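You operate a simulated robot arm through the tools that you are given. There is no shell and no other tool. Be economical: measure what you need, move in short steps, check, and stop when the job is done.

You run a simulated robot arm. Do the job below in one go: nothing can be reset, and whatever is moved stays where it is left.

## Task
Tare the empty red pot and fill it with about 300 g of soil.
Fine: leave it on the filler's plate and swing the spout aside again.

The check looks at the end state, three seconds after you hand in, the way a careful person would. Anything else that was tipped, shoved, dropped, spilled or broken makes it a failure.

## Robot
A 6-joint arm with a two-finger parallel gripper, fixed in place. Base frame: the origin is at the foot of the arm, x ahead of it, y to its left, z up. Lengths are in m, angles in degrees, forces in N, time in s.
With the tool pointing down near the work surface it reaches from about 0.24 to 0.64 m from the base axis. Its first joint turns from -66.0 to 66.0 degrees. Payload 2.7 kg.
The tool frame sits at the grasp point between the pads (the TCP): z along the fingers, y along the line on which they close. The tips reach 0.023 m beyond it. Largest opening 0.094 m; finger width 0.038, thickness 0.01; the body of the gripper, 0.054 by 0.096 m, starts 0.039 m behind the TCP.
Orientation is that of the tool frame in the base frame, as a unit quaternion [x, y, z, w]. With the fingers straight down and closing along the base's y, the tool's x points along the base's -x, its y along +y and its z along -z.

## Interface
- The arm moves only by the tool drive_tool. Its arguments are lists of equal length, an entry for each row: "xyz": the shift along the tool's x, y, z in m, a list of three; "turn": the turn, a rotation vector about the tool's x, y, z in degrees, a list of three. In form: {"xyz": [[x, y, z], ...], "turn": [[wx, wy, wz], ...]}. A call has 1 to 10 rows; each row shifts and turns the commanded pose from where the row before left it, along the tool's axes as they then stand. "fingers" is the opening, from 0 (shut) to 1 (fully open), set as the call begins (left out, the last holds). A row lasts 0.2 s, in which the tool goes at most 0.05 m and 8.6 degrees; a call with a longer step from one row to the next is refused whole, and so is a gripper value outside its range. Where a pose cannot be reached the arm comes as near as it can. A force on the tool above 90 N (or 10 N above the force at the start of the call, whichever is more), or a blocked arm, ends the call early, and 0.2 s more pass. Each finger travels about 0.045 m/s and halts on what it meets, pressing with about 44 N; the grip force reading is that of the motor and also rises with nothing between the fingers. The clock runs only during rows and for 0.2 s after the last one: add rows that do not move to give the fingers time. It gives the time, the measured TCP pose, the force on the tool (base axes), the opening and the grip force at its end, in the units of the frame above (readings bear some noise), and new pictures: "show" is both (left out), scene, wrist or none.
- Cameras (640 x 400 px; columns grow to the right, rows downward): "scene" is fixed at [0.0719, -0.4268, 1.4144]; the picture's right is [0.82, -0.58, 0.00], its down [-0.29, -0.40, -0.87] and it looks along [0.50, 0.71, -0.49] (base axes); focal length 279 px, centre (320, 200). "wrist" rides on the gripper at [-0.039, 0, -0.044] in the tool frame; the picture's right is [0.00, -1.00, 0.00], its down [0.97, 0.00, -0.24] and it looks along [0.24, 0.00, 0.97] (tool axes); focal length 218 px, centre (320, 200).
- pixel_to_xyz(camera, pixels): for up to 12 pixels [column, row] of the newest picture of that camera ("zoom" is the newest enlarged one), the place [x, y, z] in the base frame of the surface seen there, good to about 0.002 m. No time passes.
- inspect(camera, box): a new picture of the part [left, top, right, bottom] of that camera's present view, enlarged. No time passes.
- job_done(): hands the job in; it is judged then, once.

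Go step by step. Measure first, check grasps and placings, and put right what went wrong. The budget is 80 turns and 120 pictures, counting those below and the enlarged ones. Unless the task says otherwise, let go and move clear before handing in, and close with one line.

The tools are called after ">>>" as a command line: name --argument value ..., lists and objects as JSON in quotes. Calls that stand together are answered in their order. drive_tool: Moves the arm, as the interface text tells. Its arguments: {"type":"object","properties":{"xyz":{"type":"array","items":{"type":"array","items":{"type":"number"}}},"turn":{"type":"array","items":{"type":"array","items":{"type":"number"}}},"fingers":{"type":"number"},"show":{"type":"string","enum":["both","scene","wrist","none"]}},"required":["xyz","turn"]} The other tools are called the same way: pixel_to_xyz (camera, pixels) gives the place of the surface under pixels of a picture; inspect (camera, box) takes an enlarged picture of a part of a camera's view; job_done () hands the job in.

At the start:

```text
time: 0.0
tool_pos: [0.3489, 0.0834, 1.2944]
orientation: [0.0, 1.0, 0.001, 0.002]
wrist_force: [0.3, -0.7, 0.4]
gripper_width: 0.0943
finger_force: 0.1
```

scene: 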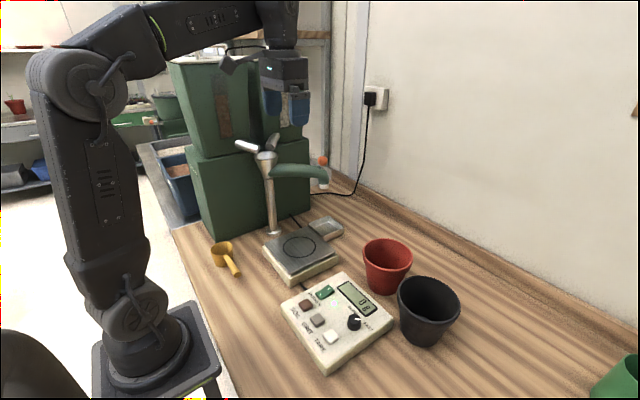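
wrist: 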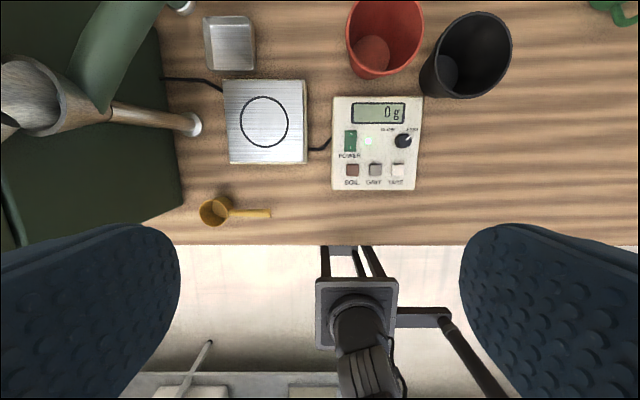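

The scene shows the filler (spout at about 300,172), the scale plate (300,248), the control panel (338,320), the red pot (388,265) and the black pot. I'll enlarge the key areas to read the labels and see how the spout works.

>>> inspect --camera "scene" --box '[270, 260, 410, 380]'

>>> inspect --camera "scene" --box '[190, 120, 370, 290]'

>>> inspect --camera "wrist" --box '[320, 80, 440, 200]'

>>> pixel_to_xyz --camera "wrist" --pixels '[[264, 122], [227, 43], [352, 170], [375, 170], [398, 170], [350, 142], [403, 141], [380, 5], [371, 55], [349, 30], [420, 30], [380, 112]]'

>>> pixel_to_xyz --camera "scene" --pixels '[[240, 145], [266, 155], [275, 138], [290, 171], [325, 172], [272, 220], [365, 245], [411, 250], [388, 240], [386, 290], [300, 245], [323, 160]]'

```text
3.33 times, centred on (340, 320) of scene
```

zoom: 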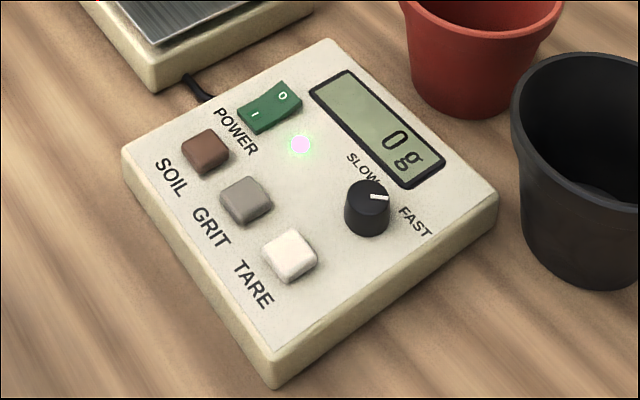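

```text
2.35 times, centred on (280, 205) of scene
```

zoom: 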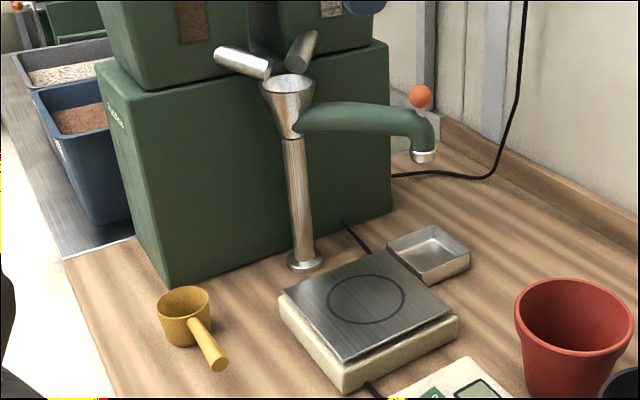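

```text
3.33 times, centred on (380, 140) of wrist
```

zoom: 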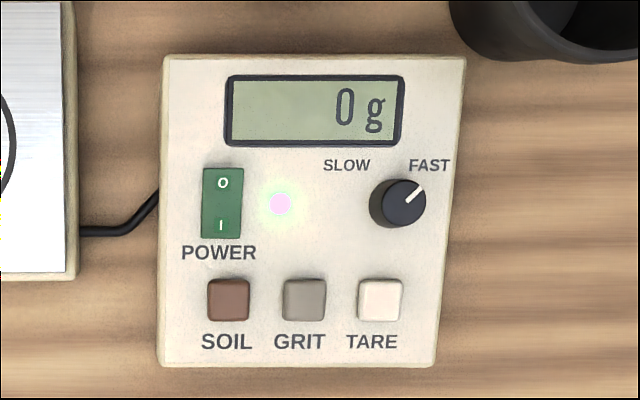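

```text
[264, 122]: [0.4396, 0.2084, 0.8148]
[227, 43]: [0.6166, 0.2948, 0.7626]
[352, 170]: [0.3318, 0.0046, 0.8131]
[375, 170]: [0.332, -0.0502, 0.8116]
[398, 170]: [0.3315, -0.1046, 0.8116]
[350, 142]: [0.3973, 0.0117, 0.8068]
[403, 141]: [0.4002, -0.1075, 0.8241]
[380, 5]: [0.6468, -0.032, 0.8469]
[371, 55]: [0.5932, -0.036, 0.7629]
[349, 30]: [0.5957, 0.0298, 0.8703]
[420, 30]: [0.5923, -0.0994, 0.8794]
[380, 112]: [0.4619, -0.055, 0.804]
```

```text
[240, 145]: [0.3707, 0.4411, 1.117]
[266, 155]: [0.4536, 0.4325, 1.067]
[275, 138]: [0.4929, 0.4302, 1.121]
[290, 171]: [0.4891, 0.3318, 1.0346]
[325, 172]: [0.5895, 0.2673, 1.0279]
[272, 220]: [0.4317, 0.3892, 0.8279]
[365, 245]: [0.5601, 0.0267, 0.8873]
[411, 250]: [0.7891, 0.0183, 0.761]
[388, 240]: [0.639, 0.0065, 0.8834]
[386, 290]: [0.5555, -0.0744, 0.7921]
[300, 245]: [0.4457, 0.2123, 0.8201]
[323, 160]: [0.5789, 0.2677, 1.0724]
```

The panel is powered (0 g, LED on, knob near FAST). The red pot's rim is about 0.13 m wide, so I must pinch its wall. The plate centre is about (0.44, 0.208), and the spout has a ball knob at (0.579, 0.268, 1.072) and pivots at (0.45, 0.43). I'll move above the pot's near side and start turning the fingers to close along x.

>>> drive_tool --xyz '[[-0.03, -0.024, 0.02], [-0.03, -0.024, 0.02], [-0.03, -0.024, 0.02], [-0.03, -0.024, 0.02], [-0.03, -0.022, 0.02], [0, 0, 0], [0, 0, 0], [0, 0, 0], [0, 0, 0], [0, 0, 0]]' --turn '[[0, 0, 0], [0, 0, 0], [0, 0, 0], [0, 0, 0], [0, 0, 0], [0, 0, 8.5], [0, 0, 8.5], [0, 0, 8.5], [0, 0, 8.5], [0, 0, 8.5]]' --fingers 1 --show "none"

>>> drive_tool --xyz '[[0, 0, 0], [0, 0, 0], [0, 0, 0], [0, 0, 0], [0, 0, 0], [0, 0, 0]]' --turn '[[0, 0, 8.5], [0, 0, 8.5], [0, 0, 8.5], [0, 0, 8.5], [0, 0, 8.5], [0, 0, 5.0]]'

```text
time: 2.2
tool_pos: [0.4991, -0.0359, 1.194]
orientation: [0.363, 0.932, 0.001, 0.0]
wrist_force: [0.1, -0.5, -0.2]
gripper_width: 0.0937
finger_force: 0.0
```

```text
time: 3.6
tool_pos: [0.4984, -0.0362, 1.1939]
orientation: [0.709, 0.705, 0.001, 0.0]
wrist_force: [0.2, 0.0, -0.1]
gripper_width: 0.0939
finger_force: 0.1
```

scene: 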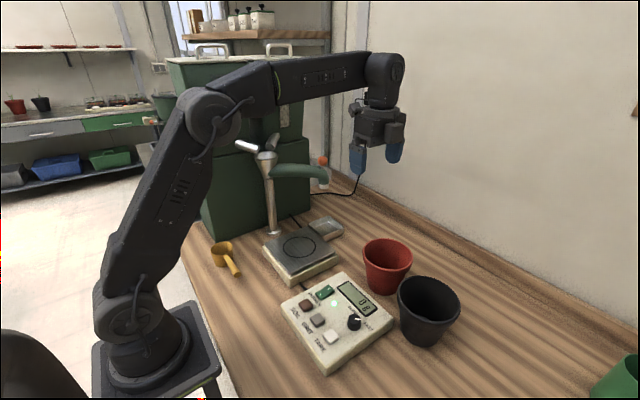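
wrist: 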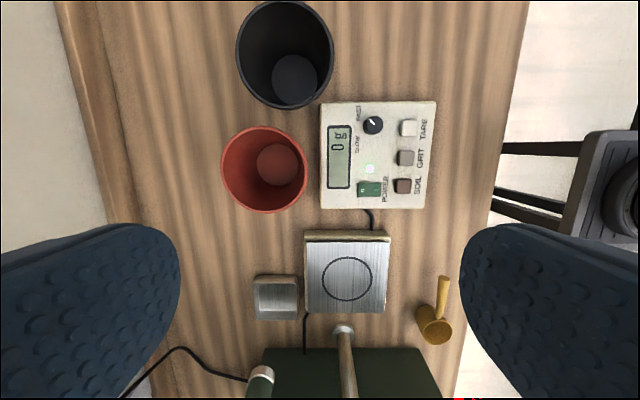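

The wrist view now shows the red pot rim spanning columns 222-308 and rows 126-214. I'll measure its rim and base, and the plate's circle.

>>> inspect --camera "wrist" --box '[200, 100, 328, 228]'

>>> pixel_to_xyz --camera "wrist" --pixels '[[305, 173], [224, 170], [264, 128], [268, 211], [302, 165], [290, 165], [278, 165], [371, 278], [323, 278], [347, 256], [347, 300], [347, 278]]'

```text
3.12 times, centred on (264, 164) of wrist
```

zoom: 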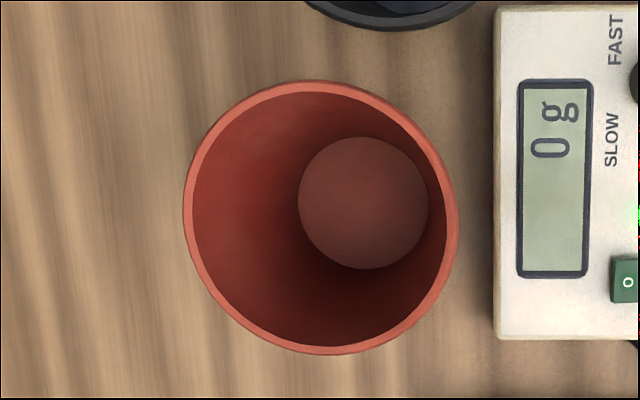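

```text
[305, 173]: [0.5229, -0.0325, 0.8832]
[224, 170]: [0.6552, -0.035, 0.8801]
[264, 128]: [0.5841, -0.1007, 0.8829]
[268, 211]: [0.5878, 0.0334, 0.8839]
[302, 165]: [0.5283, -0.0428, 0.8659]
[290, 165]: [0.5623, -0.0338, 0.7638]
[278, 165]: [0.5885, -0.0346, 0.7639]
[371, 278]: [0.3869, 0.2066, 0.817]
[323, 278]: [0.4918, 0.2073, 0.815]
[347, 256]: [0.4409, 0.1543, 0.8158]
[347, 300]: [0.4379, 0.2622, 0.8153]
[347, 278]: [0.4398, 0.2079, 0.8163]
```

The pot rim centre is (0.589, -0.034), its top is at z 0.883 and its near wall is at x≈0.523. The wall leans about 9°, so I'll tilt the fingers 8° to match it and come down to just above the rim.

>>> drive_tool --xyz '[[0, 0, 0], [0.0022, -0.0158, 0.03], [0, 0, 0.04], [0, 0, 0.04], [0, 0, 0.04], [0, 0, 0.04], [0, 0, 0.04], [0, 0, 0.03]]' --turn '[[-8, 0, 0], [0, 0, 0], [0, 0, 0], [0, 0, 0], [0, 0, 0], [0, 0, 0], [0, 0, 0], [0, 0, 0]]'

```text
time: 5.4
tool_pos: [0.5217, -0.0311, 0.9335]
orientation: [0.705, 0.705, 0.05, 0.049]
wrist_force: [0.0, 0.0, 0.2]
gripper_width: 0.0936
finger_force: 0.1
```

scene: 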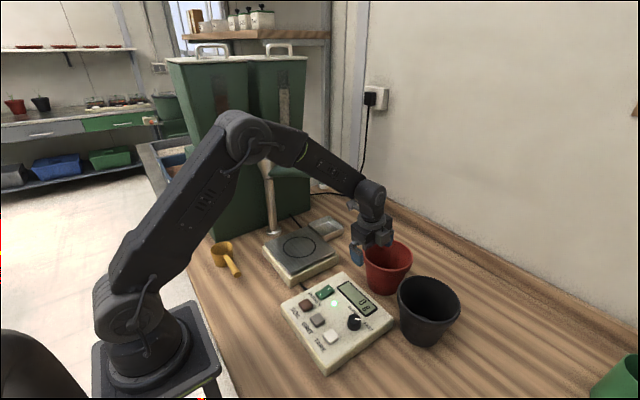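
wrist: 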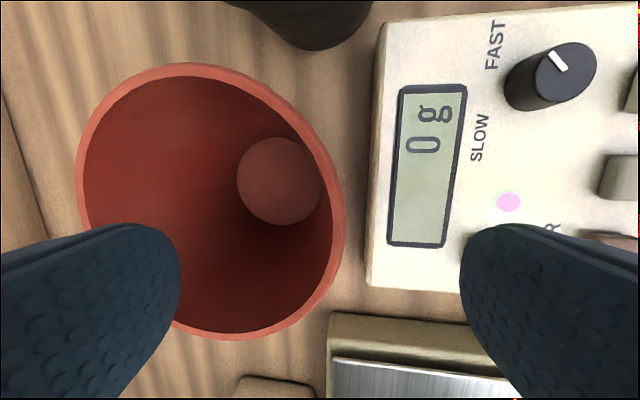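

The fingers straddle the near wall (column 320-345), with the TCP at z 0.9335 and both fingers clear of the panel. I'll go down the last 0.068 m and close.

>>> drive_tool --xyz '[[-0.002, -0.002, 0.034], [0, 0, 0.034], [0, 0, 0]]' --turn '[[0, 0, 0], [0, 0, 0], [0, 0, 0]]' --show "none"

>>> drive_tool --xyz '[[0, 0, 0], [0, 0, 0], [0, 0, 0], [0, 0, 0], [0, 0, 0], [0, 0, 0], [0, 0, 0]]' --turn '[[0, 0, 0], [0, 0, 0], [0, 0, 0], [0, 0, 0], [0, 0, 0], [0, 0, 0], [0, 0, 0]]' --fingers 0

```text
time: 6.2
tool_pos: [0.5279, -0.0323, 0.8657]
orientation: [0.705, 0.705, 0.05, 0.049]
wrist_force: [-0.2, 0.0, -0.5]
gripper_width: 0.0943
finger_force: 0.2
```

```text
time: 7.8
tool_pos: [0.5298, -0.0322, 0.8678]
orientation: [0.705, 0.706, 0.051, 0.051]
wrist_force: [1.0, -1.4, 4.2]
gripper_width: 0.0084
finger_force: 43.8
```

scene: 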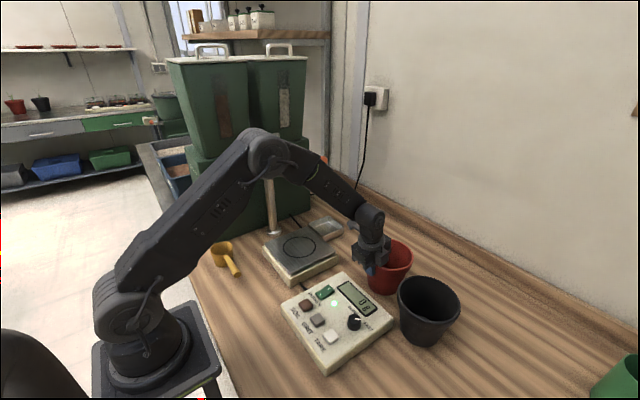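
wrist: 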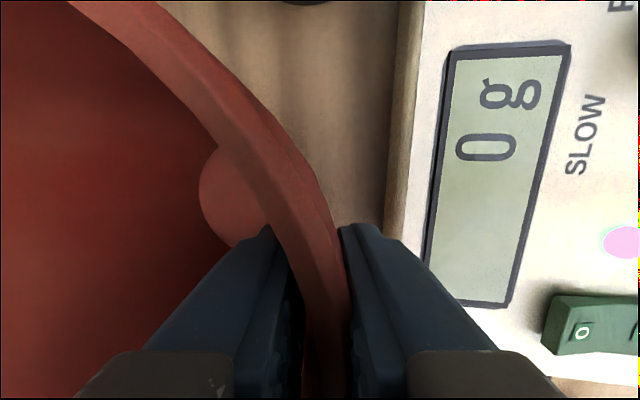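

The wall is gripped (width 0.0084, 43.8 N). I'll lift straight up 0.10 m and check.

>>> drive_tool --xyz '[[0, 0.0028, -0.0198], [0, 0.0056, -0.0396], [0, 0.0056, -0.0396], [0, 0, 0]]' --turn '[[0, 0, 0], [0, 0, 0], [0, 0, 0], [0, 0, 0]]'

```text
time: 8.8
tool_pos: [0.5261, -0.0308, 0.9634]
orientation: [0.705, 0.706, 0.051, 0.049]
wrist_force: [0.3, 0.1, -0.9]
gripper_width: 0.0084
finger_force: 44.2
```

scene: 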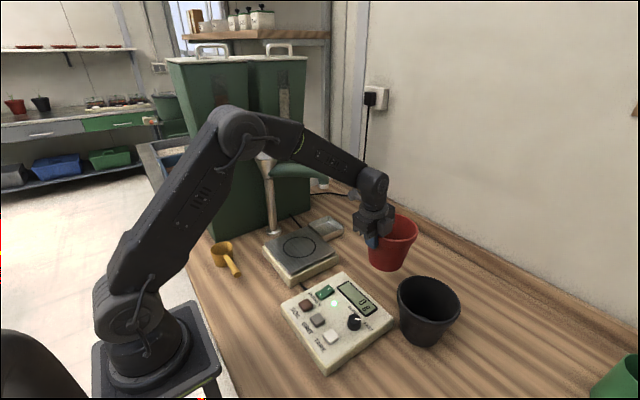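
wrist: 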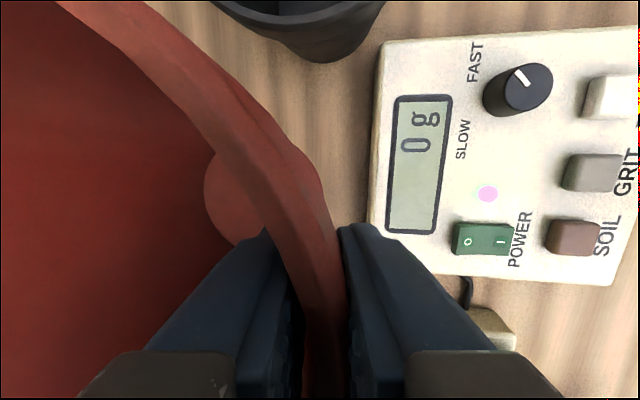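

The pot is lifted and hangs upright. I'll carry it over the plate, shifting (-0.1475, +0.241).

>>> drive_tool --xyz '[[0.0344, -0.0209, -0.0029], [0.0344, -0.0209, -0.0029], [0.0344, -0.0209, -0.0029], [0.0344, -0.0209, -0.0029], [0.0344, -0.0209, -0.0029], [0.0344, -0.0209, -0.0029], [0.0344, -0.0209, -0.0029], [0, 0, 0]]' --turn '[[0, 0, 0], [0, 0, 0], [0, 0, 0], [0, 0, 0], [0, 0, 0], [0, 0, 0], [0, 0, 0], [0, 0, 0]]'

```text
time: 10.6
tool_pos: [0.3795, 0.2091, 0.9682]
orientation: [0.706, 0.705, 0.05, 0.05]
wrist_force: [0.0, -0.7, -1.2]
gripper_width: 0.0082
finger_force: 43.8
```

scene: 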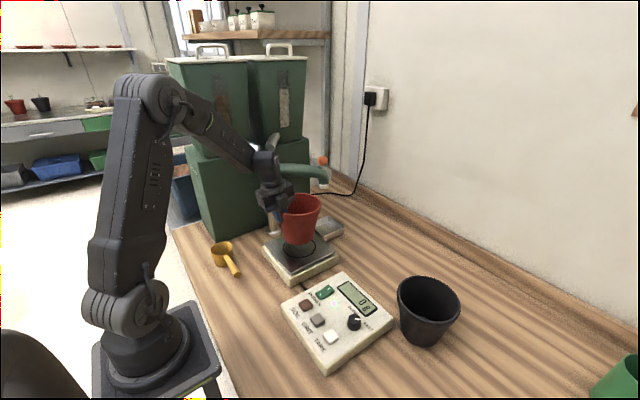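
wrist: 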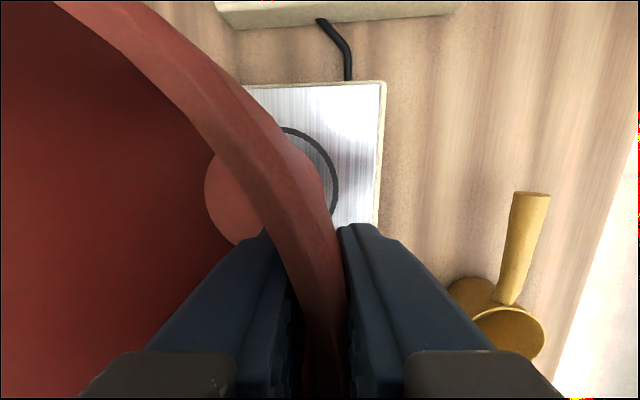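

The pot is centred over the plate, with its bottom about 0.044 m above it. I'll lower 0.040 m and then look.

>>> drive_tool --xyz '[[0, -0.0028, 0.0198], [0, -0.0021, 0.0148], [0, -0.0007, 0.005], [0, 0, 0]]' --turn '[[0, 0, 0], [0, 0, 0], [0, 0, 0], [0, 0, 0]]' --show "scene"

>>> inspect --camera "scene" --box '[250, 180, 380, 310]'

```text
time: 11.6
tool_pos: [0.3813, 0.2077, 0.9263]
orientation: [0.706, 0.705, 0.05, 0.05]
wrist_force: [-0.4, -0.5, -0.8]
gripper_width: 0.0083
finger_force: 43.6
```

scene: 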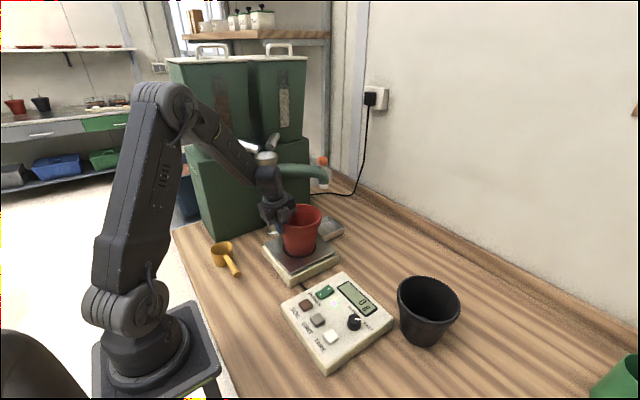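

```text
3.08 times, centred on (315, 245) of scene
```

zoom: 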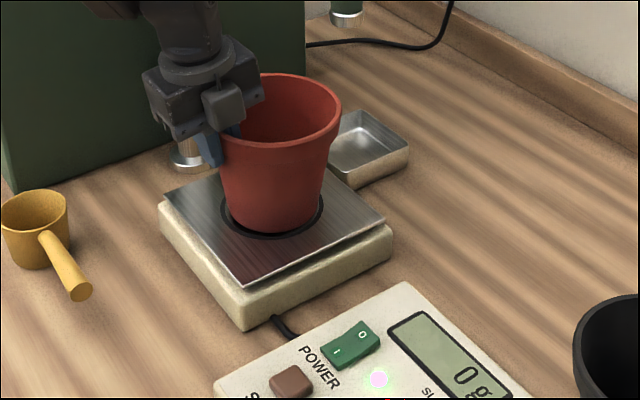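

Still 0 g, so the pot is a few millimetres above the plate and well centred in the circle. I'll lower it gently another 4 mm.

>>> drive_tool --xyz '[[0, -0.0003, 0.002], [0, -0.0003, 0.002], [0, 0, 0]]' --turn '[[0, 0, 0], [0, 0, 0], [0, 0, 0]]' --show "none"

>>> inspect --camera "scene" --box '[250, 180, 380, 310]'

```text
time: 12.4
tool_pos: [0.3809, 0.2078, 0.922]
orientation: [0.704, 0.706, 0.051, 0.051]
wrist_force: [-2.5, 1.8, 9.9]
gripper_width: 0.0081
finger_force: 44.4
```

```text
3.08 times, centred on (315, 245) of scene
```

zoom: 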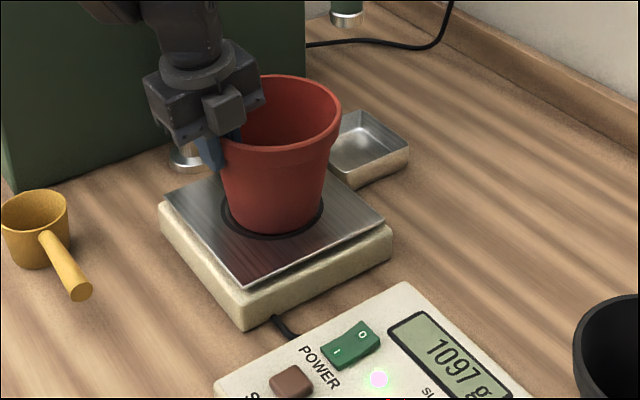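

The pot is touching (1097 g, pressed down by about 10 N). I'll ease up 1 mm, open the fingers partway, and back out along the tool axis.

>>> drive_tool --xyz '[[0, 0.0001, -0.001], [0, 0, 0]]' --turn '[[0, 0, 0], [0, 0, 0]]' --show "none"

>>> drive_tool --xyz '[[0, 0, 0], [0, 0, 0], [0, 0, 0], [0, 0, 0], [0, 0, -0.02], [0, 0, -0.04], [0, 0, -0.04], [0, 0, -0.04], [0, 0, 0]]' --turn '[[0, 0, 0], [0, 0, 0], [0, 0, 0], [0, 0, 0], [0, 0, 0], [0, 0, 0], [0, 0, 0], [0, 0, 0], [0, 0, 0]]' --fingers 0.5

>>> inspect --camera "scene" --box '[250, 180, 380, 310]'

```text
time: 13.0
tool_pos: [0.3789, 0.2072, 0.9229]
orientation: [0.705, 0.706, 0.05, 0.049]
wrist_force: [1.9, 1.1, 5.0]
gripper_width: 0.0081
finger_force: 44.2
```

```text
time: 15.0
tool_pos: [0.3589, 0.2037, 1.0604]
orientation: [0.705, 0.706, 0.051, 0.049]
wrist_force: [-0.1, 0.6, 0.5]
gripper_width: 0.0466
finger_force: 0.0
```

scene: 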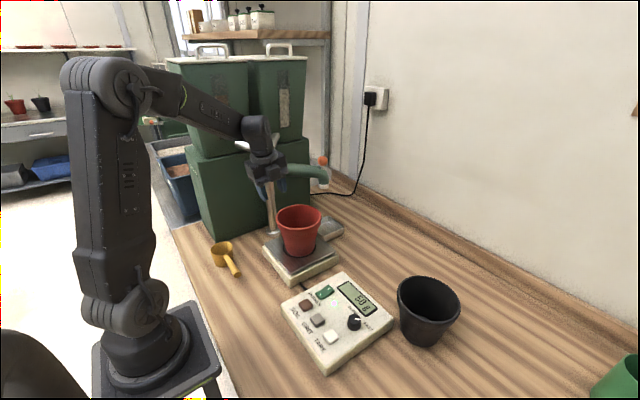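
wrist: 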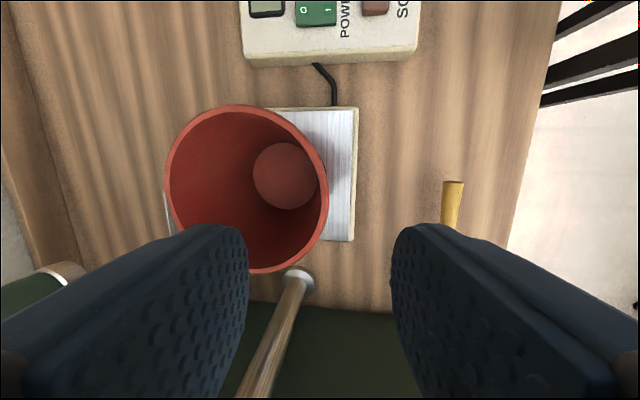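

```text
3.08 times, centred on (315, 245) of scene
```

zoom: 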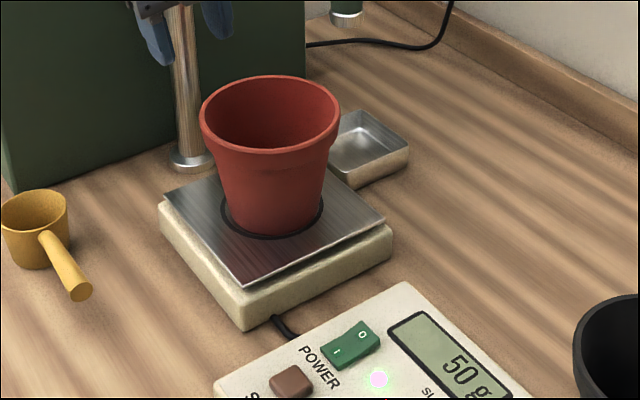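

The pot stands upright on the plate and the display reads 50 g. I'll measure the pot's position, level the tool, shut the fingers, and move over the TARE button.

>>> pixel_to_xyz --camera "wrist" --pixels '[[326, 185], [168, 185], [240, 106], [265, 270]]'

>>> drive_tool --xyz '[[0, 0, 0], [-0.0385, -0.0034, 0.0], [-0.0385, -0.0034, 0.02], [-0.0385, -0.0034, 0.02], [-0.0385, -0.0034, 0.02], [-0.0385, -0.0034, 0.02], [-0.0385, -0.0034, 0.02], [-0.0385, -0.0034, 0.03], [-0.0385, -0.0034, 0.03], [0, 0, 0]]' --turn '[[8, 0, 0], [0, 0, 0], [0, 0, 0], [0, 0, 0], [0, 0, 0], [0, 0, 0], [0, 0, 0], [0, 0, 0], [0, 0, 0], [0, 0, 0]]' --fingers 0

```text
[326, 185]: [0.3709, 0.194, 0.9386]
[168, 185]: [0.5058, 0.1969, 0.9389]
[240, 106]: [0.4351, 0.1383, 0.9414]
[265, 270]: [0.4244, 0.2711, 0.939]
```

```text
time: 17.2
tool_pos: [0.3311, -0.101, 0.8982]
orientation: [0.706, 0.708, 0.001, 0.0]
wrist_force: [-0.5, 0.2, -0.5]
gripper_width: 0.0
finger_force: 42.2
```

scene: 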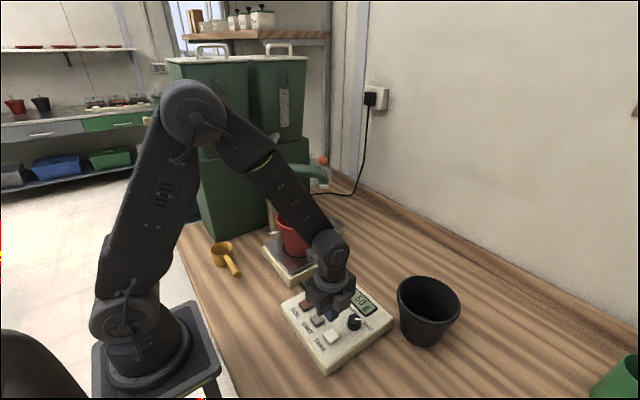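
wrist: 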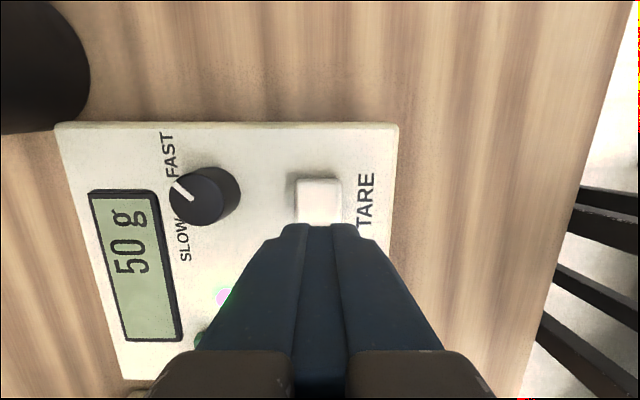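

The closed fingertips are above the panel and the TARE button is at (318,198). I'll measure its top and the knob.

>>> pixel_to_xyz --camera "wrist" --pixels '[[318, 198], [302, 185], [338, 182], [318, 218], [355, 195], [205, 190], [190, 190]]'

```text
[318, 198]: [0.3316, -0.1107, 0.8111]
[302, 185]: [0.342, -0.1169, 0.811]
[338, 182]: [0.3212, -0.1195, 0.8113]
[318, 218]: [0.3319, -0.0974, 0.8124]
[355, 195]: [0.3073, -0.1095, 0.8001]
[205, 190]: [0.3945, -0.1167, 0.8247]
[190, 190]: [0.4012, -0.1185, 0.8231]
```

The button's centre is about (0.3315, -0.107) and its top is at 0.811. I'll go to just above it, then press about 5 mm and release.

>>> drive_tool --xyz '[[-0.005, 0, 0.03], [0, 0, 0.028], [0, 0, 0]]' --turn '[[0, 0, 0], [0, 0, 0], [0, 0, 0]]' --show "none"

>>> drive_tool --xyz '[[0, 0, 0.005], [0, 0, 0.004]]' --turn '[[0, 0, 0], [0, 0, 0]]' --show "wrist"

```text
time: 18.0
tool_pos: [0.33, -0.1056, 0.8414]
orientation: [0.706, 0.708, 0.001, -0.001]
wrist_force: [0.3, -0.1, 0.3]
gripper_width: 0.0003
finger_force: 43.1
```

```text
time: 18.6
tool_pos: [0.3332, -0.1057, 0.8329]
orientation: [0.707, 0.707, 0.002, -0.001]
wrist_force: [-0.4, 0.2, 1.0]
gripper_width: 0.0003
finger_force: 43.0
```

wrist: 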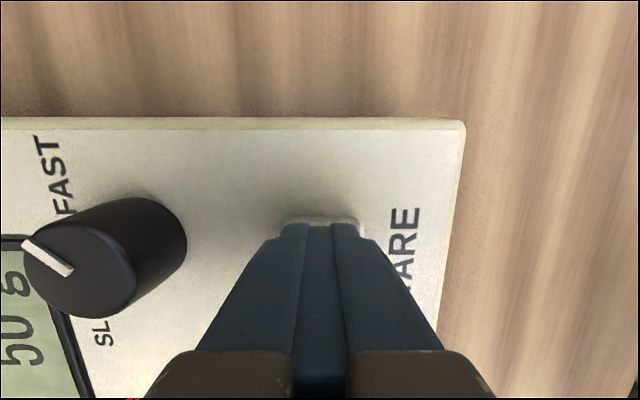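

The tips are just touching the button (1 N) and the display still shows 50 g. I'll press further in 1.5 mm steps.

>>> drive_tool --xyz '[[0, 0, 0.0015], [0, 0, 0.0015]]' --turn '[[0, 0, 0], [0, 0, 0]]' --show "wrist"

```text
time: 19.2
tool_pos: [0.3339, -0.105, 0.8319]
orientation: [0.707, 0.707, 0.001, 0.0]
wrist_force: [-0.6, -1.2, 2.7]
gripper_width: 0.0001
finger_force: 42.6
```

wrist: 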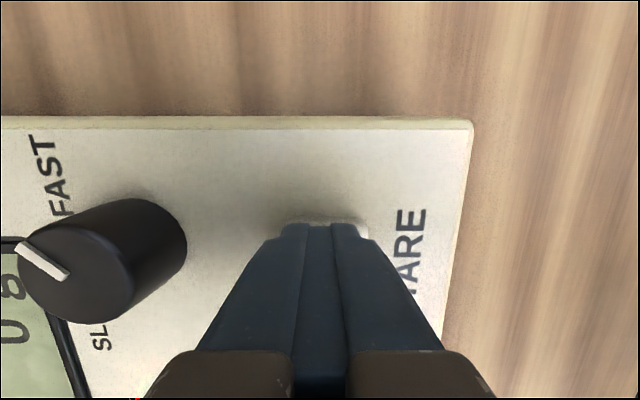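

The display is partly cut off; I'll lift 3 cm and read it.

>>> drive_tool --xyz '[[0, 0, -0.03], [0, 0, -0.03]]' --turn '[[0, 0, 0], [0, 0, 0]]' --show "wrist"

```text
time: 19.8
tool_pos: [0.3332, -0.1067, 0.892]
orientation: [0.706, 0.708, 0.001, 0.0]
wrist_force: [-0.4, 0.8, -0.4]
gripper_width: 0.0
finger_force: 42.4
```

wrist: 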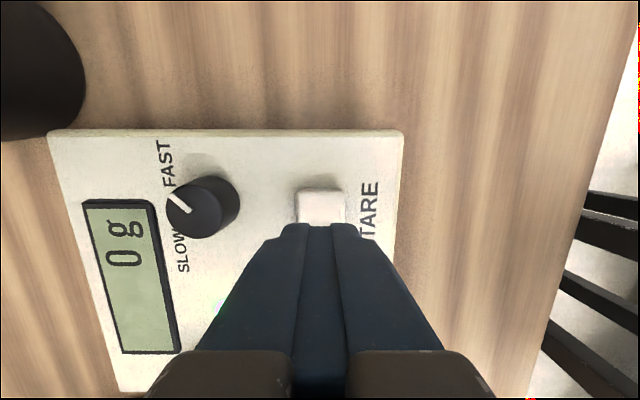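

Tared: 0 g with the pot on the plate, and only about 3 N was needed. Next is the spout, so I'll enlarge and measure its ball, pipe, outlet and post.

>>> inspect --camera "scene" --box '[240, 130, 350, 240]'

```text
3.64 times, centred on (295, 185) of scene
```

zoom: 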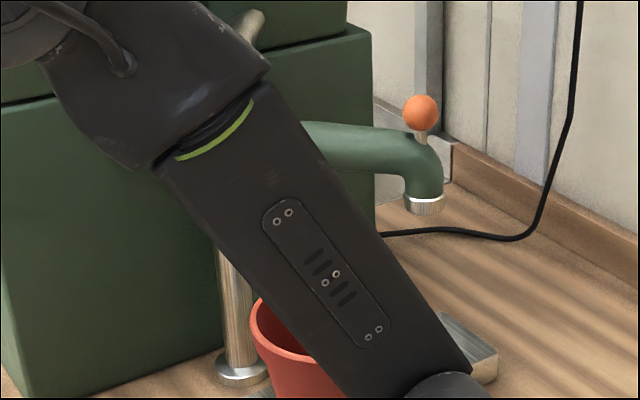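

>>> pixel_to_xyz --camera "zoom" --pixels '[[420, 112], [420, 98], [405, 112], [435, 112], [420, 133], [425, 170], [407, 190], [440, 195], [424, 210], [360, 140], [320, 140], [238, 300]]'

```text
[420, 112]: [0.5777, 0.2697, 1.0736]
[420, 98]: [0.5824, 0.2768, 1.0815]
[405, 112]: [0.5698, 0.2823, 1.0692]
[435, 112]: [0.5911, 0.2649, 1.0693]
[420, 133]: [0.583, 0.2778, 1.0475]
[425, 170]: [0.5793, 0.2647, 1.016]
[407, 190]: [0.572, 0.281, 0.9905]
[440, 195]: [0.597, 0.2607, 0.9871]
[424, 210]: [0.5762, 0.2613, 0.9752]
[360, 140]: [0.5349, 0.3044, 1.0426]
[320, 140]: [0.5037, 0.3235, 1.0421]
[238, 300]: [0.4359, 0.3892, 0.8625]
```

The ball centre is about (0.583, 0.277, 1.070) with radius 0.014, the outlet is at z≈0.98, and the post axis is near (0.442, 0.398). The spout is about 0.186 m long, so it lands over the pot when it points along -y. I'll go up and travel above the ball with fingers partly open.

>>> drive_tool --xyz '[[0, 0, -0.043], [0, 0, -0.043], [0, 0, -0.043], [0, 0, -0.043], [0, 0, -0.043], [0, 0, -0.043], [0, 0, 0]]' --turn '[[0, 0, 0], [0, 0, 0], [0, 0, 0], [0, 0, 0], [0, 0, 0], [0, 0, 0], [0, 0, 0]]' --fingers 0.5 --show "none"

>>> drive_tool --xyz '[[0.0384, 0.025, 0], [0.0384, 0.025, 0], [0.0384, 0.025, 0], [0.0384, 0.025, 0], [0.0384, 0.025, 0], [0.0384, 0.025, 0], [0.0384, 0.025, 0], [0.0384, 0.025, 0], [0.0384, 0.025, 0], [0.0384, 0.025, 0]]' --turn '[[0, 0, 0], [0, 0, 0], [0, 0, 0], [0, 0, 0], [0, 0, 0], [0, 0, 0], [0, 0, 0], [0, 0, 0], [0, 0, 0], [0, 0, 0]]'

```text
time: 21.4
tool_pos: [0.3337, -0.1049, 1.1515]
orientation: [0.707, 0.708, 0.001, -0.001]
wrist_force: [-0.1, -0.4, 0.1]
gripper_width: 0.0469
finger_force: 0.2
```

```text
time: 23.6
tool_pos: [0.5397, 0.2279, 1.144]
orientation: [0.707, 0.707, 0.0, 0.0]
wrist_force: [-0.5, -0.6, -0.1]
gripper_width: 0.0468
finger_force: 0.0
out of reach, approached as far as the arm can: row 9, 10
```

scene: 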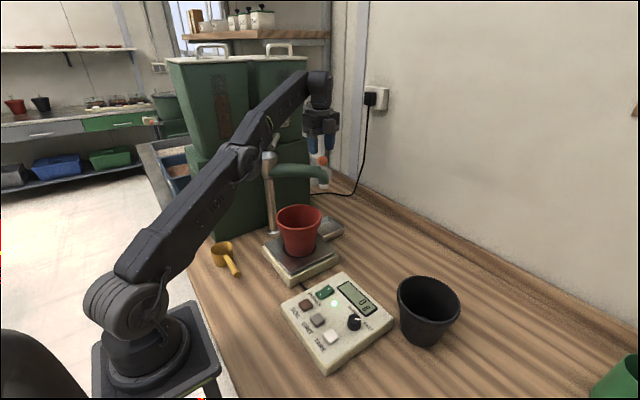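
wrist: 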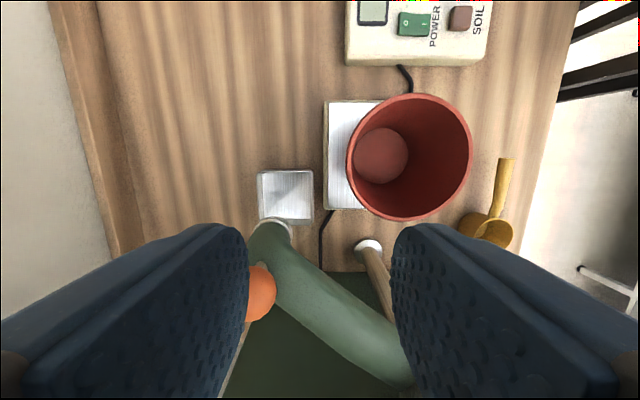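

With the tool vertical the ball is out of reach by about 0.06 m. I plan to yaw so the fingers close along bearing 70° and lean them 30° outward, and first I'll check clearances to the hoppers.

>>> pixel_to_xyz --camera "scene" --pixels '[[225, 90], [290, 100], [265, 150], [280, 190], [240, 160], [275, 145], [320, 160], [300, 178], [220, 140]]'

>>> pixel_to_xyz --camera "wrist" --pixels '[[268, 290], [262, 270], [300, 290], [320, 300], [370, 248], [380, 340], [275, 225]]'

```text
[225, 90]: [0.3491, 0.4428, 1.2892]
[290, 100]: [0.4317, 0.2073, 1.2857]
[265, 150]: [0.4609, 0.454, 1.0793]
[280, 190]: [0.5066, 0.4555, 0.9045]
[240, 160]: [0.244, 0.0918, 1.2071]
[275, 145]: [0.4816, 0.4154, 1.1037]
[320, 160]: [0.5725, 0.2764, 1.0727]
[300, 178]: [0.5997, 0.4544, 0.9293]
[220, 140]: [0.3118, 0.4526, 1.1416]
```

```text
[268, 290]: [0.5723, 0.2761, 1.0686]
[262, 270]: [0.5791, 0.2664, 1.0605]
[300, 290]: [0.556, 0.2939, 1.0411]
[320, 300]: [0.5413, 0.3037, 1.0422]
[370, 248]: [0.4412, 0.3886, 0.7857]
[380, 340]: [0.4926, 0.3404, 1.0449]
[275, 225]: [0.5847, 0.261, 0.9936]
```

The hopper and box fronts are at y≈0.445, so there is enough room. I'll back off a bit, yaw -70° and then tilt.

>>> drive_tool --xyz '[[-0.035, -0.035, -0.02], [-0.025, -0.025, -0.02], [0, 0, 0], [0, 0, 0], [0, 0, 0], [0, 0, 0], [0, 0, 0], [0, 0, 0], [0, 0, 0], [0, 0, 0]]' --turn '[[0, 0, 0], [0, 0, 0], [0, 0, -8.5], [0, 0, -8.5], [0, 0, -8.5], [0, 0, -8.5], [0, 0, -8.5], [0, 0, -8.5], [0, 0, -8.5], [0, 0, -8.5]]' --fingers 0.6 --show "none"

>>> drive_tool --xyz '[[0, 0, 0], [0, 0, 0], [0, 0, 0], [0, 0, 0], [0, 0, 0]]' --turn '[[0, 0, -2], [0, -7.5, 0], [0, -7.5, 0], [0, -7.5, 0], [0, -7.5, 0]]'

```text
refused: row 1 steps farther than a row can; nothing moved
```

```text
time: 24.8
tool_pos: [0.5291, 0.2117, 1.119]
orientation: [0.671, 0.695, -0.179, 0.187]
wrist_force: [-0.5, -0.6, 0.4]
gripper_width: 0.0469
finger_force: 0.0
out of reach, approached as far as the arm can: row 2, 4, 5
```

scene: 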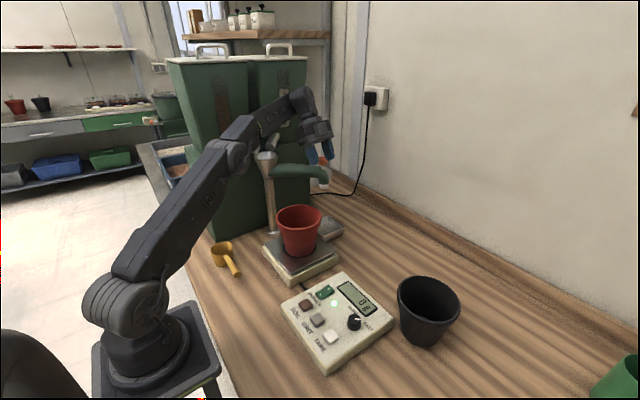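
wrist: 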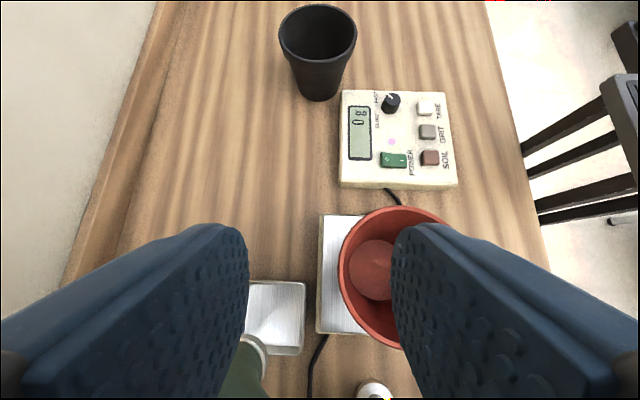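

The yaw call was refused, so only the tilt was applied. The tool is at (0.529, 0.212, 1.119), leaning toward -y, and has touched nothing. I'll undo the tilt and back off upward and toward the base in small steps.

>>> drive_tool --xyz '[[-0.01, -0.01, -0.006], [-0.02, -0.02, -0.012], [-0.02, -0.02, -0.012], [0, 0, 0], [0, 0, 0], [0, 0, 0], [0, 0, 0]]' --turn '[[0, 0, 0], [0, 0, 0], [0, 0, 0], [0, 7.5, 0], [0, 7.5, 0], [0, 7.5, 0], [0, 7.5, 0]]' --fingers 0.6 --show "none"

```text
time: 26.4
tool_pos: [0.4818, 0.1827, 1.1695]
orientation: [0.695, 0.719, 0.002, 0.0]
wrist_force: [-0.2, -0.6, -0.2]
gripper_width: 0.0564
finger_force: 0.0
```

I'm back to vertical at (0.482, 0.183, 1.17). Now I'll yaw 68°.

>>> drive_tool --xyz '[[0, 0, 0], [0, 0, 0], [0, 0, 0], [0, 0, 0], [0, 0, 0], [0, 0, 0], [0, 0, 0], [0, 0, 0]]' --turn '[[0, 0, -8.5], [0, 0, -8.5], [0, 0, -8.5], [0, 0, -8.5], [0, 0, -8.5], [0, 0, -8.5], [0, 0, -8.5], [0, 0, -8.5]]' --show "none"

>>> drive_tool --xyz '[[0, 0, 0], [0, 0, 0], [0, 0, 0], [0, 0, 0]]' --turn '[[0, -7.5, 0], [0, -7.5, 0], [0, -7.5, 0], [0, -7.5, 0]]'

```text
time: 28.2
tool_pos: [0.4801, 0.1821, 1.1711]
orientation: [0.172, 0.985, 0.001, 0.0]
wrist_force: [0.0, -0.3, 0.4]
gripper_width: 0.0562
finger_force: 0.0
```

```text
time: 29.2
tool_pos: [0.481, 0.1822, 1.1682]
orientation: [0.167, 0.951, -0.045, 0.257]
wrist_force: [1.1, 0.6, 0.1]
gripper_width: 0.0563
finger_force: 0.0
```

scene: 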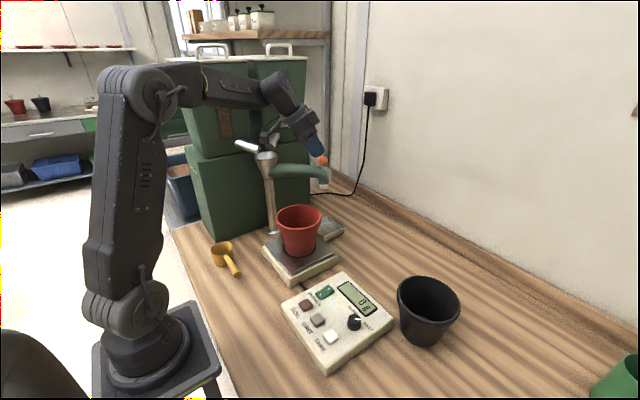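
wrist: 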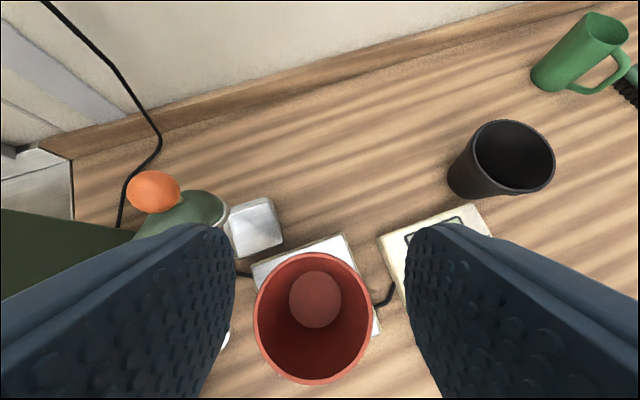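

The tool now leans 30° outward, closing along bearing 70°. I'll move to a point 8 cm before the ball along the tool axis.

>>> drive_tool --xyz '[[-0.0025, 0.0311, 0.0073], [-0.0025, 0.0311, 0.0073], [-0.0025, 0.0311, 0.0073], [-0.0025, 0.0311, 0.0073], [0, 0, 0]]' --turn '[[0, 0, 0], [0, 0, 0], [0, 0, 0], [0, 0, 0], [0, 0, 0]]'

```text
time: 30.4
tool_pos: [0.5433, 0.2906, 1.1483]
orientation: [0.168, 0.951, -0.044, 0.256]
wrist_force: [-0.4, 0.5, 1.0]
gripper_width: 0.0562
finger_force: 0.1
```

scene: 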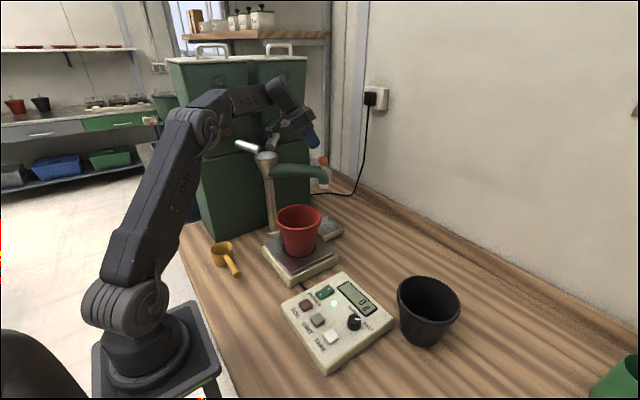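
wrist: 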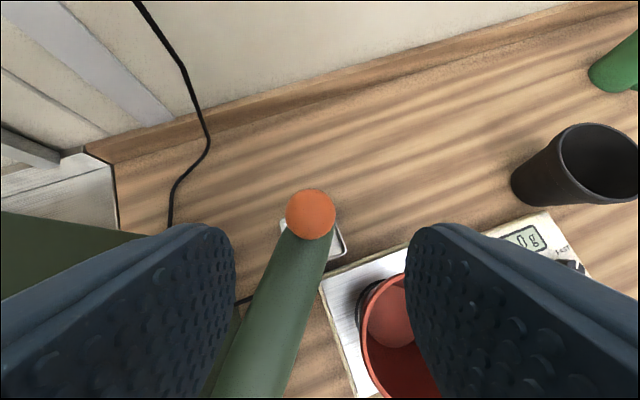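

The ball (310,215) is centred between the fingers. I'll advance 0.078 m along the tool axis.

>>> drive_tool --xyz '[[0, 0, 0.03], [0, 0, 0.03], [0, 0, 0.018], [0, 0, 0]]' --turn '[[0, 0, 0], [0, 0, 0], [0, 0, 0], [0, 0, 0]]'

>>> inspect --camera "scene" --box '[250, 90, 360, 200]'

```text
time: 31.4
tool_pos: [0.5815, 0.2787, 1.0794]
orientation: [0.167, 0.951, -0.044, 0.256]
wrist_force: [0.1, 0.6, 0.7]
gripper_width: 0.0565
finger_force: 0.0
```

scene: 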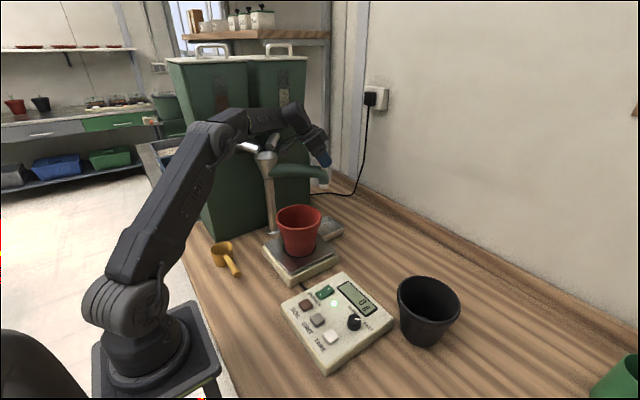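
wrist: 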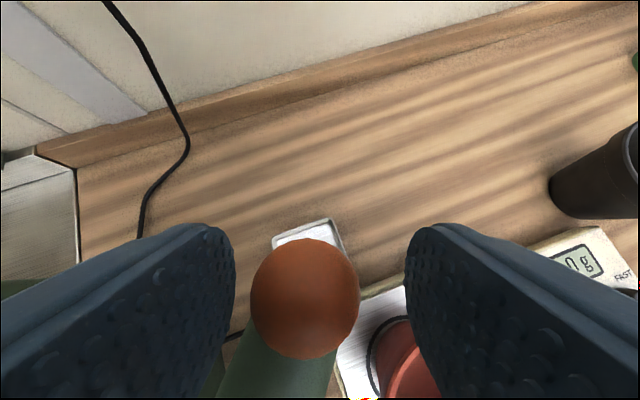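

```text
3.64 times, centred on (305, 145) of scene
```

zoom: 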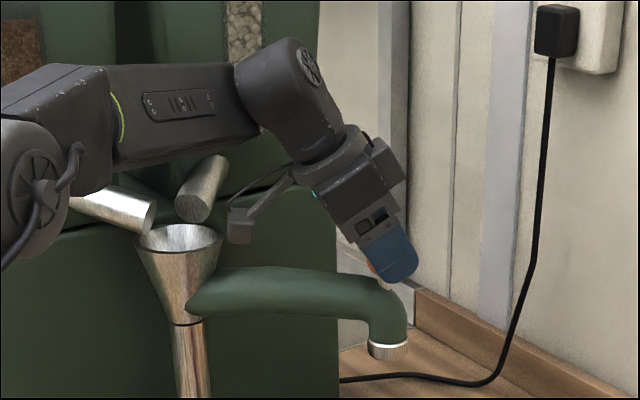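

The ball sits between the pads with the forearm clear of the funnel. I'll close to a loose 0.038 m fit and swing about the post, turning the tool with the spout: first 30° of the roughly 50°.

>>> drive_tool --xyz '[[0, 0, 0], [0, 0, 0], [0.0056, -0.0149, -0.0032], [0.0056, -0.0149, -0.0032], [0.0056, -0.0149, -0.0032], [0.0056, -0.0149, -0.0032], [0.0056, -0.0149, -0.0032], [0.0056, -0.0149, -0.0032], [0, 0, 0]]' --turn '[[0, 0, 0], [0, 0, 0], [2.5, 0, 4.33], [2.5, 0, 4.33], [2.5, 0, 4.33], [2.5, 0, 4.33], [2.5, 0, 4.33], [2.5, 0, 4.33], [0, 0, 0]]' --fingers 0.4

```text
time: 33.4
tool_pos: [0.5021, 0.2236, 1.0798]
orientation: [0.409, 0.875, -0.109, 0.235]
wrist_force: [0.6, 0.7, 0.0]
gripper_width: 0.0379
finger_force: 0.8
```

scene: 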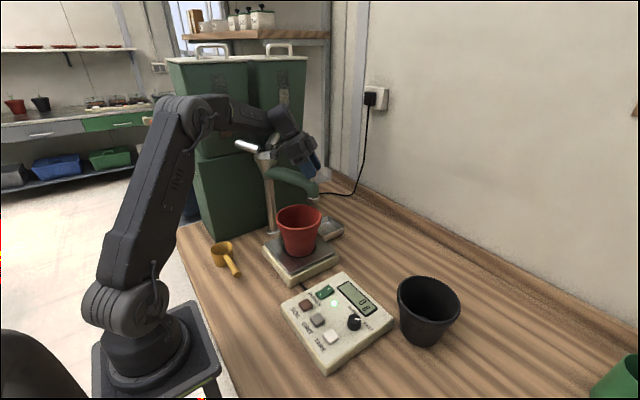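
wrist: 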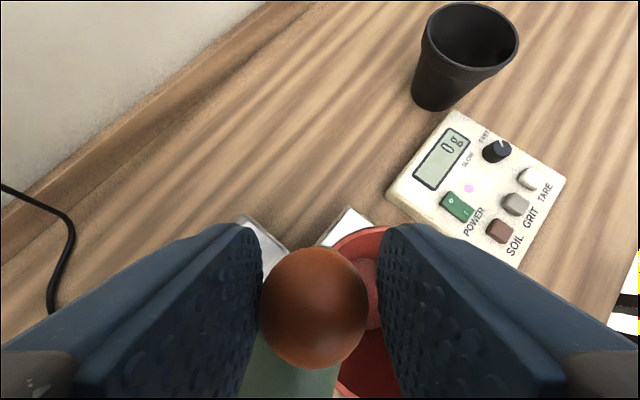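

The spout follows well, with the ball still between the pads. I'll continue another 21.5°.

>>> drive_tool --xyz '[[0.006, -0.016, -0.0035], [0.006, -0.016, -0.0035], [0.006, -0.016, -0.0035], [0.006, -0.016, -0.0035], [0, 0, 0]]' --turn '[[2.7, 0, 4.66], [2.7, 0, 4.66], [2.7, 0, 4.66], [2.7, 0, 4.66], [0, 0, 0]]'

>>> inspect --camera "scene" --box '[230, 120, 360, 250]'

```text
time: 34.6
tool_pos: [0.4344, 0.2163, 1.0813]
orientation: [0.565, 0.784, -0.15, 0.211]
wrist_force: [12.4, -0.4, -1.5]
gripper_width: 0.0428
finger_force: 6.1
```

scene: 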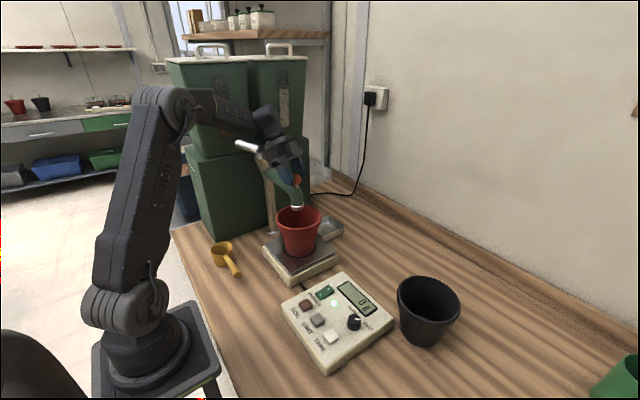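
wrist: 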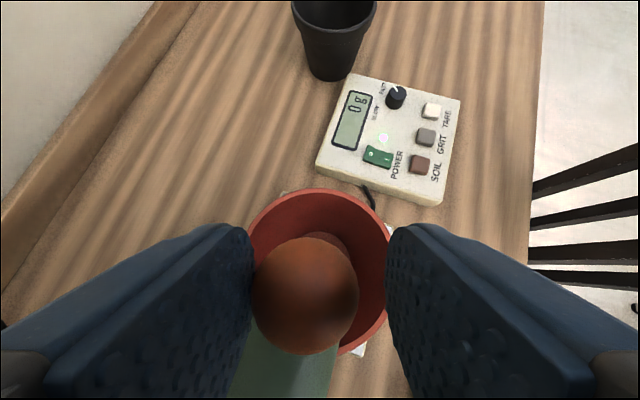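

```text
3.08 times, centred on (295, 185) of scene
```

zoom: 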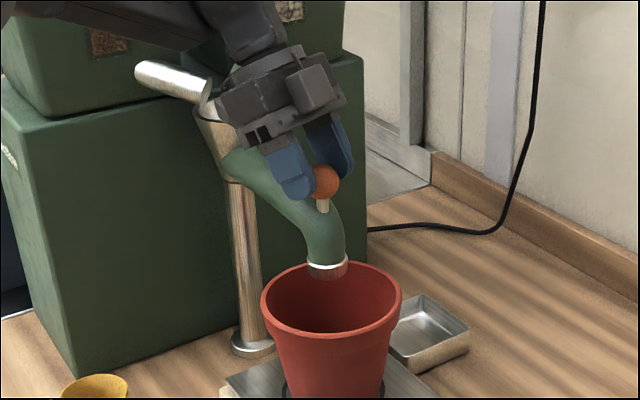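

A 12 N side load suggests the spout has reached its stop. Its outlet (zoom 328,270) seems to be inside the rim, so I'll measure it, and ease the tool back a few millimetres.

>>> pixel_to_xyz --camera "zoom" --pixels '[[328, 272], [310, 266], [346, 265], [323, 182], [330, 330], [330, 264]]'

>>> drive_tool --xyz '[[0, 0.006, 0], [0, 0, 0]]' --turn '[[0, 0, 0], [0, 0, 0]]'

>>> pixel_to_xyz --camera "wrist" --pixels '[[305, 290], [305, 265], [275, 365], [250, 230], [388, 230]]'

```text
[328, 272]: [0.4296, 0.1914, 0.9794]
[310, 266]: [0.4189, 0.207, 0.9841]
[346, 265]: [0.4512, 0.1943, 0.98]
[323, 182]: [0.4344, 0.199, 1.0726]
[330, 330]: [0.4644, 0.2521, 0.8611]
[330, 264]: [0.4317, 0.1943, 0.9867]
```

```text
time: 35.2
tool_pos: [0.4384, 0.2186, 1.0804]
orientation: [0.564, 0.784, -0.152, 0.21]
wrist_force: [-0.7, -0.4, -0.2]
gripper_width: 0.0374
finger_force: 0.1
```

scene: 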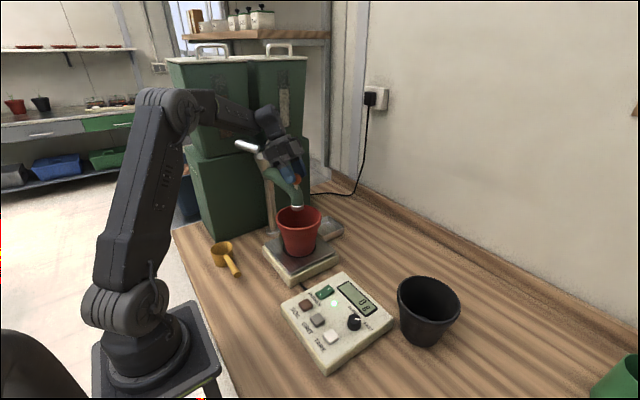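
wrist: 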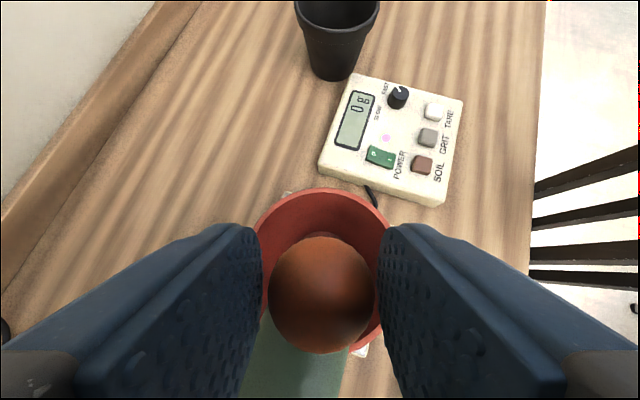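

```text
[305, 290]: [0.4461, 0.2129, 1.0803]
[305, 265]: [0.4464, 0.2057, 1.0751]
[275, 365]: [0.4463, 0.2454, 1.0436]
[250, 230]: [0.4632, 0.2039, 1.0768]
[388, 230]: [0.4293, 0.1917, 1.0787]
```

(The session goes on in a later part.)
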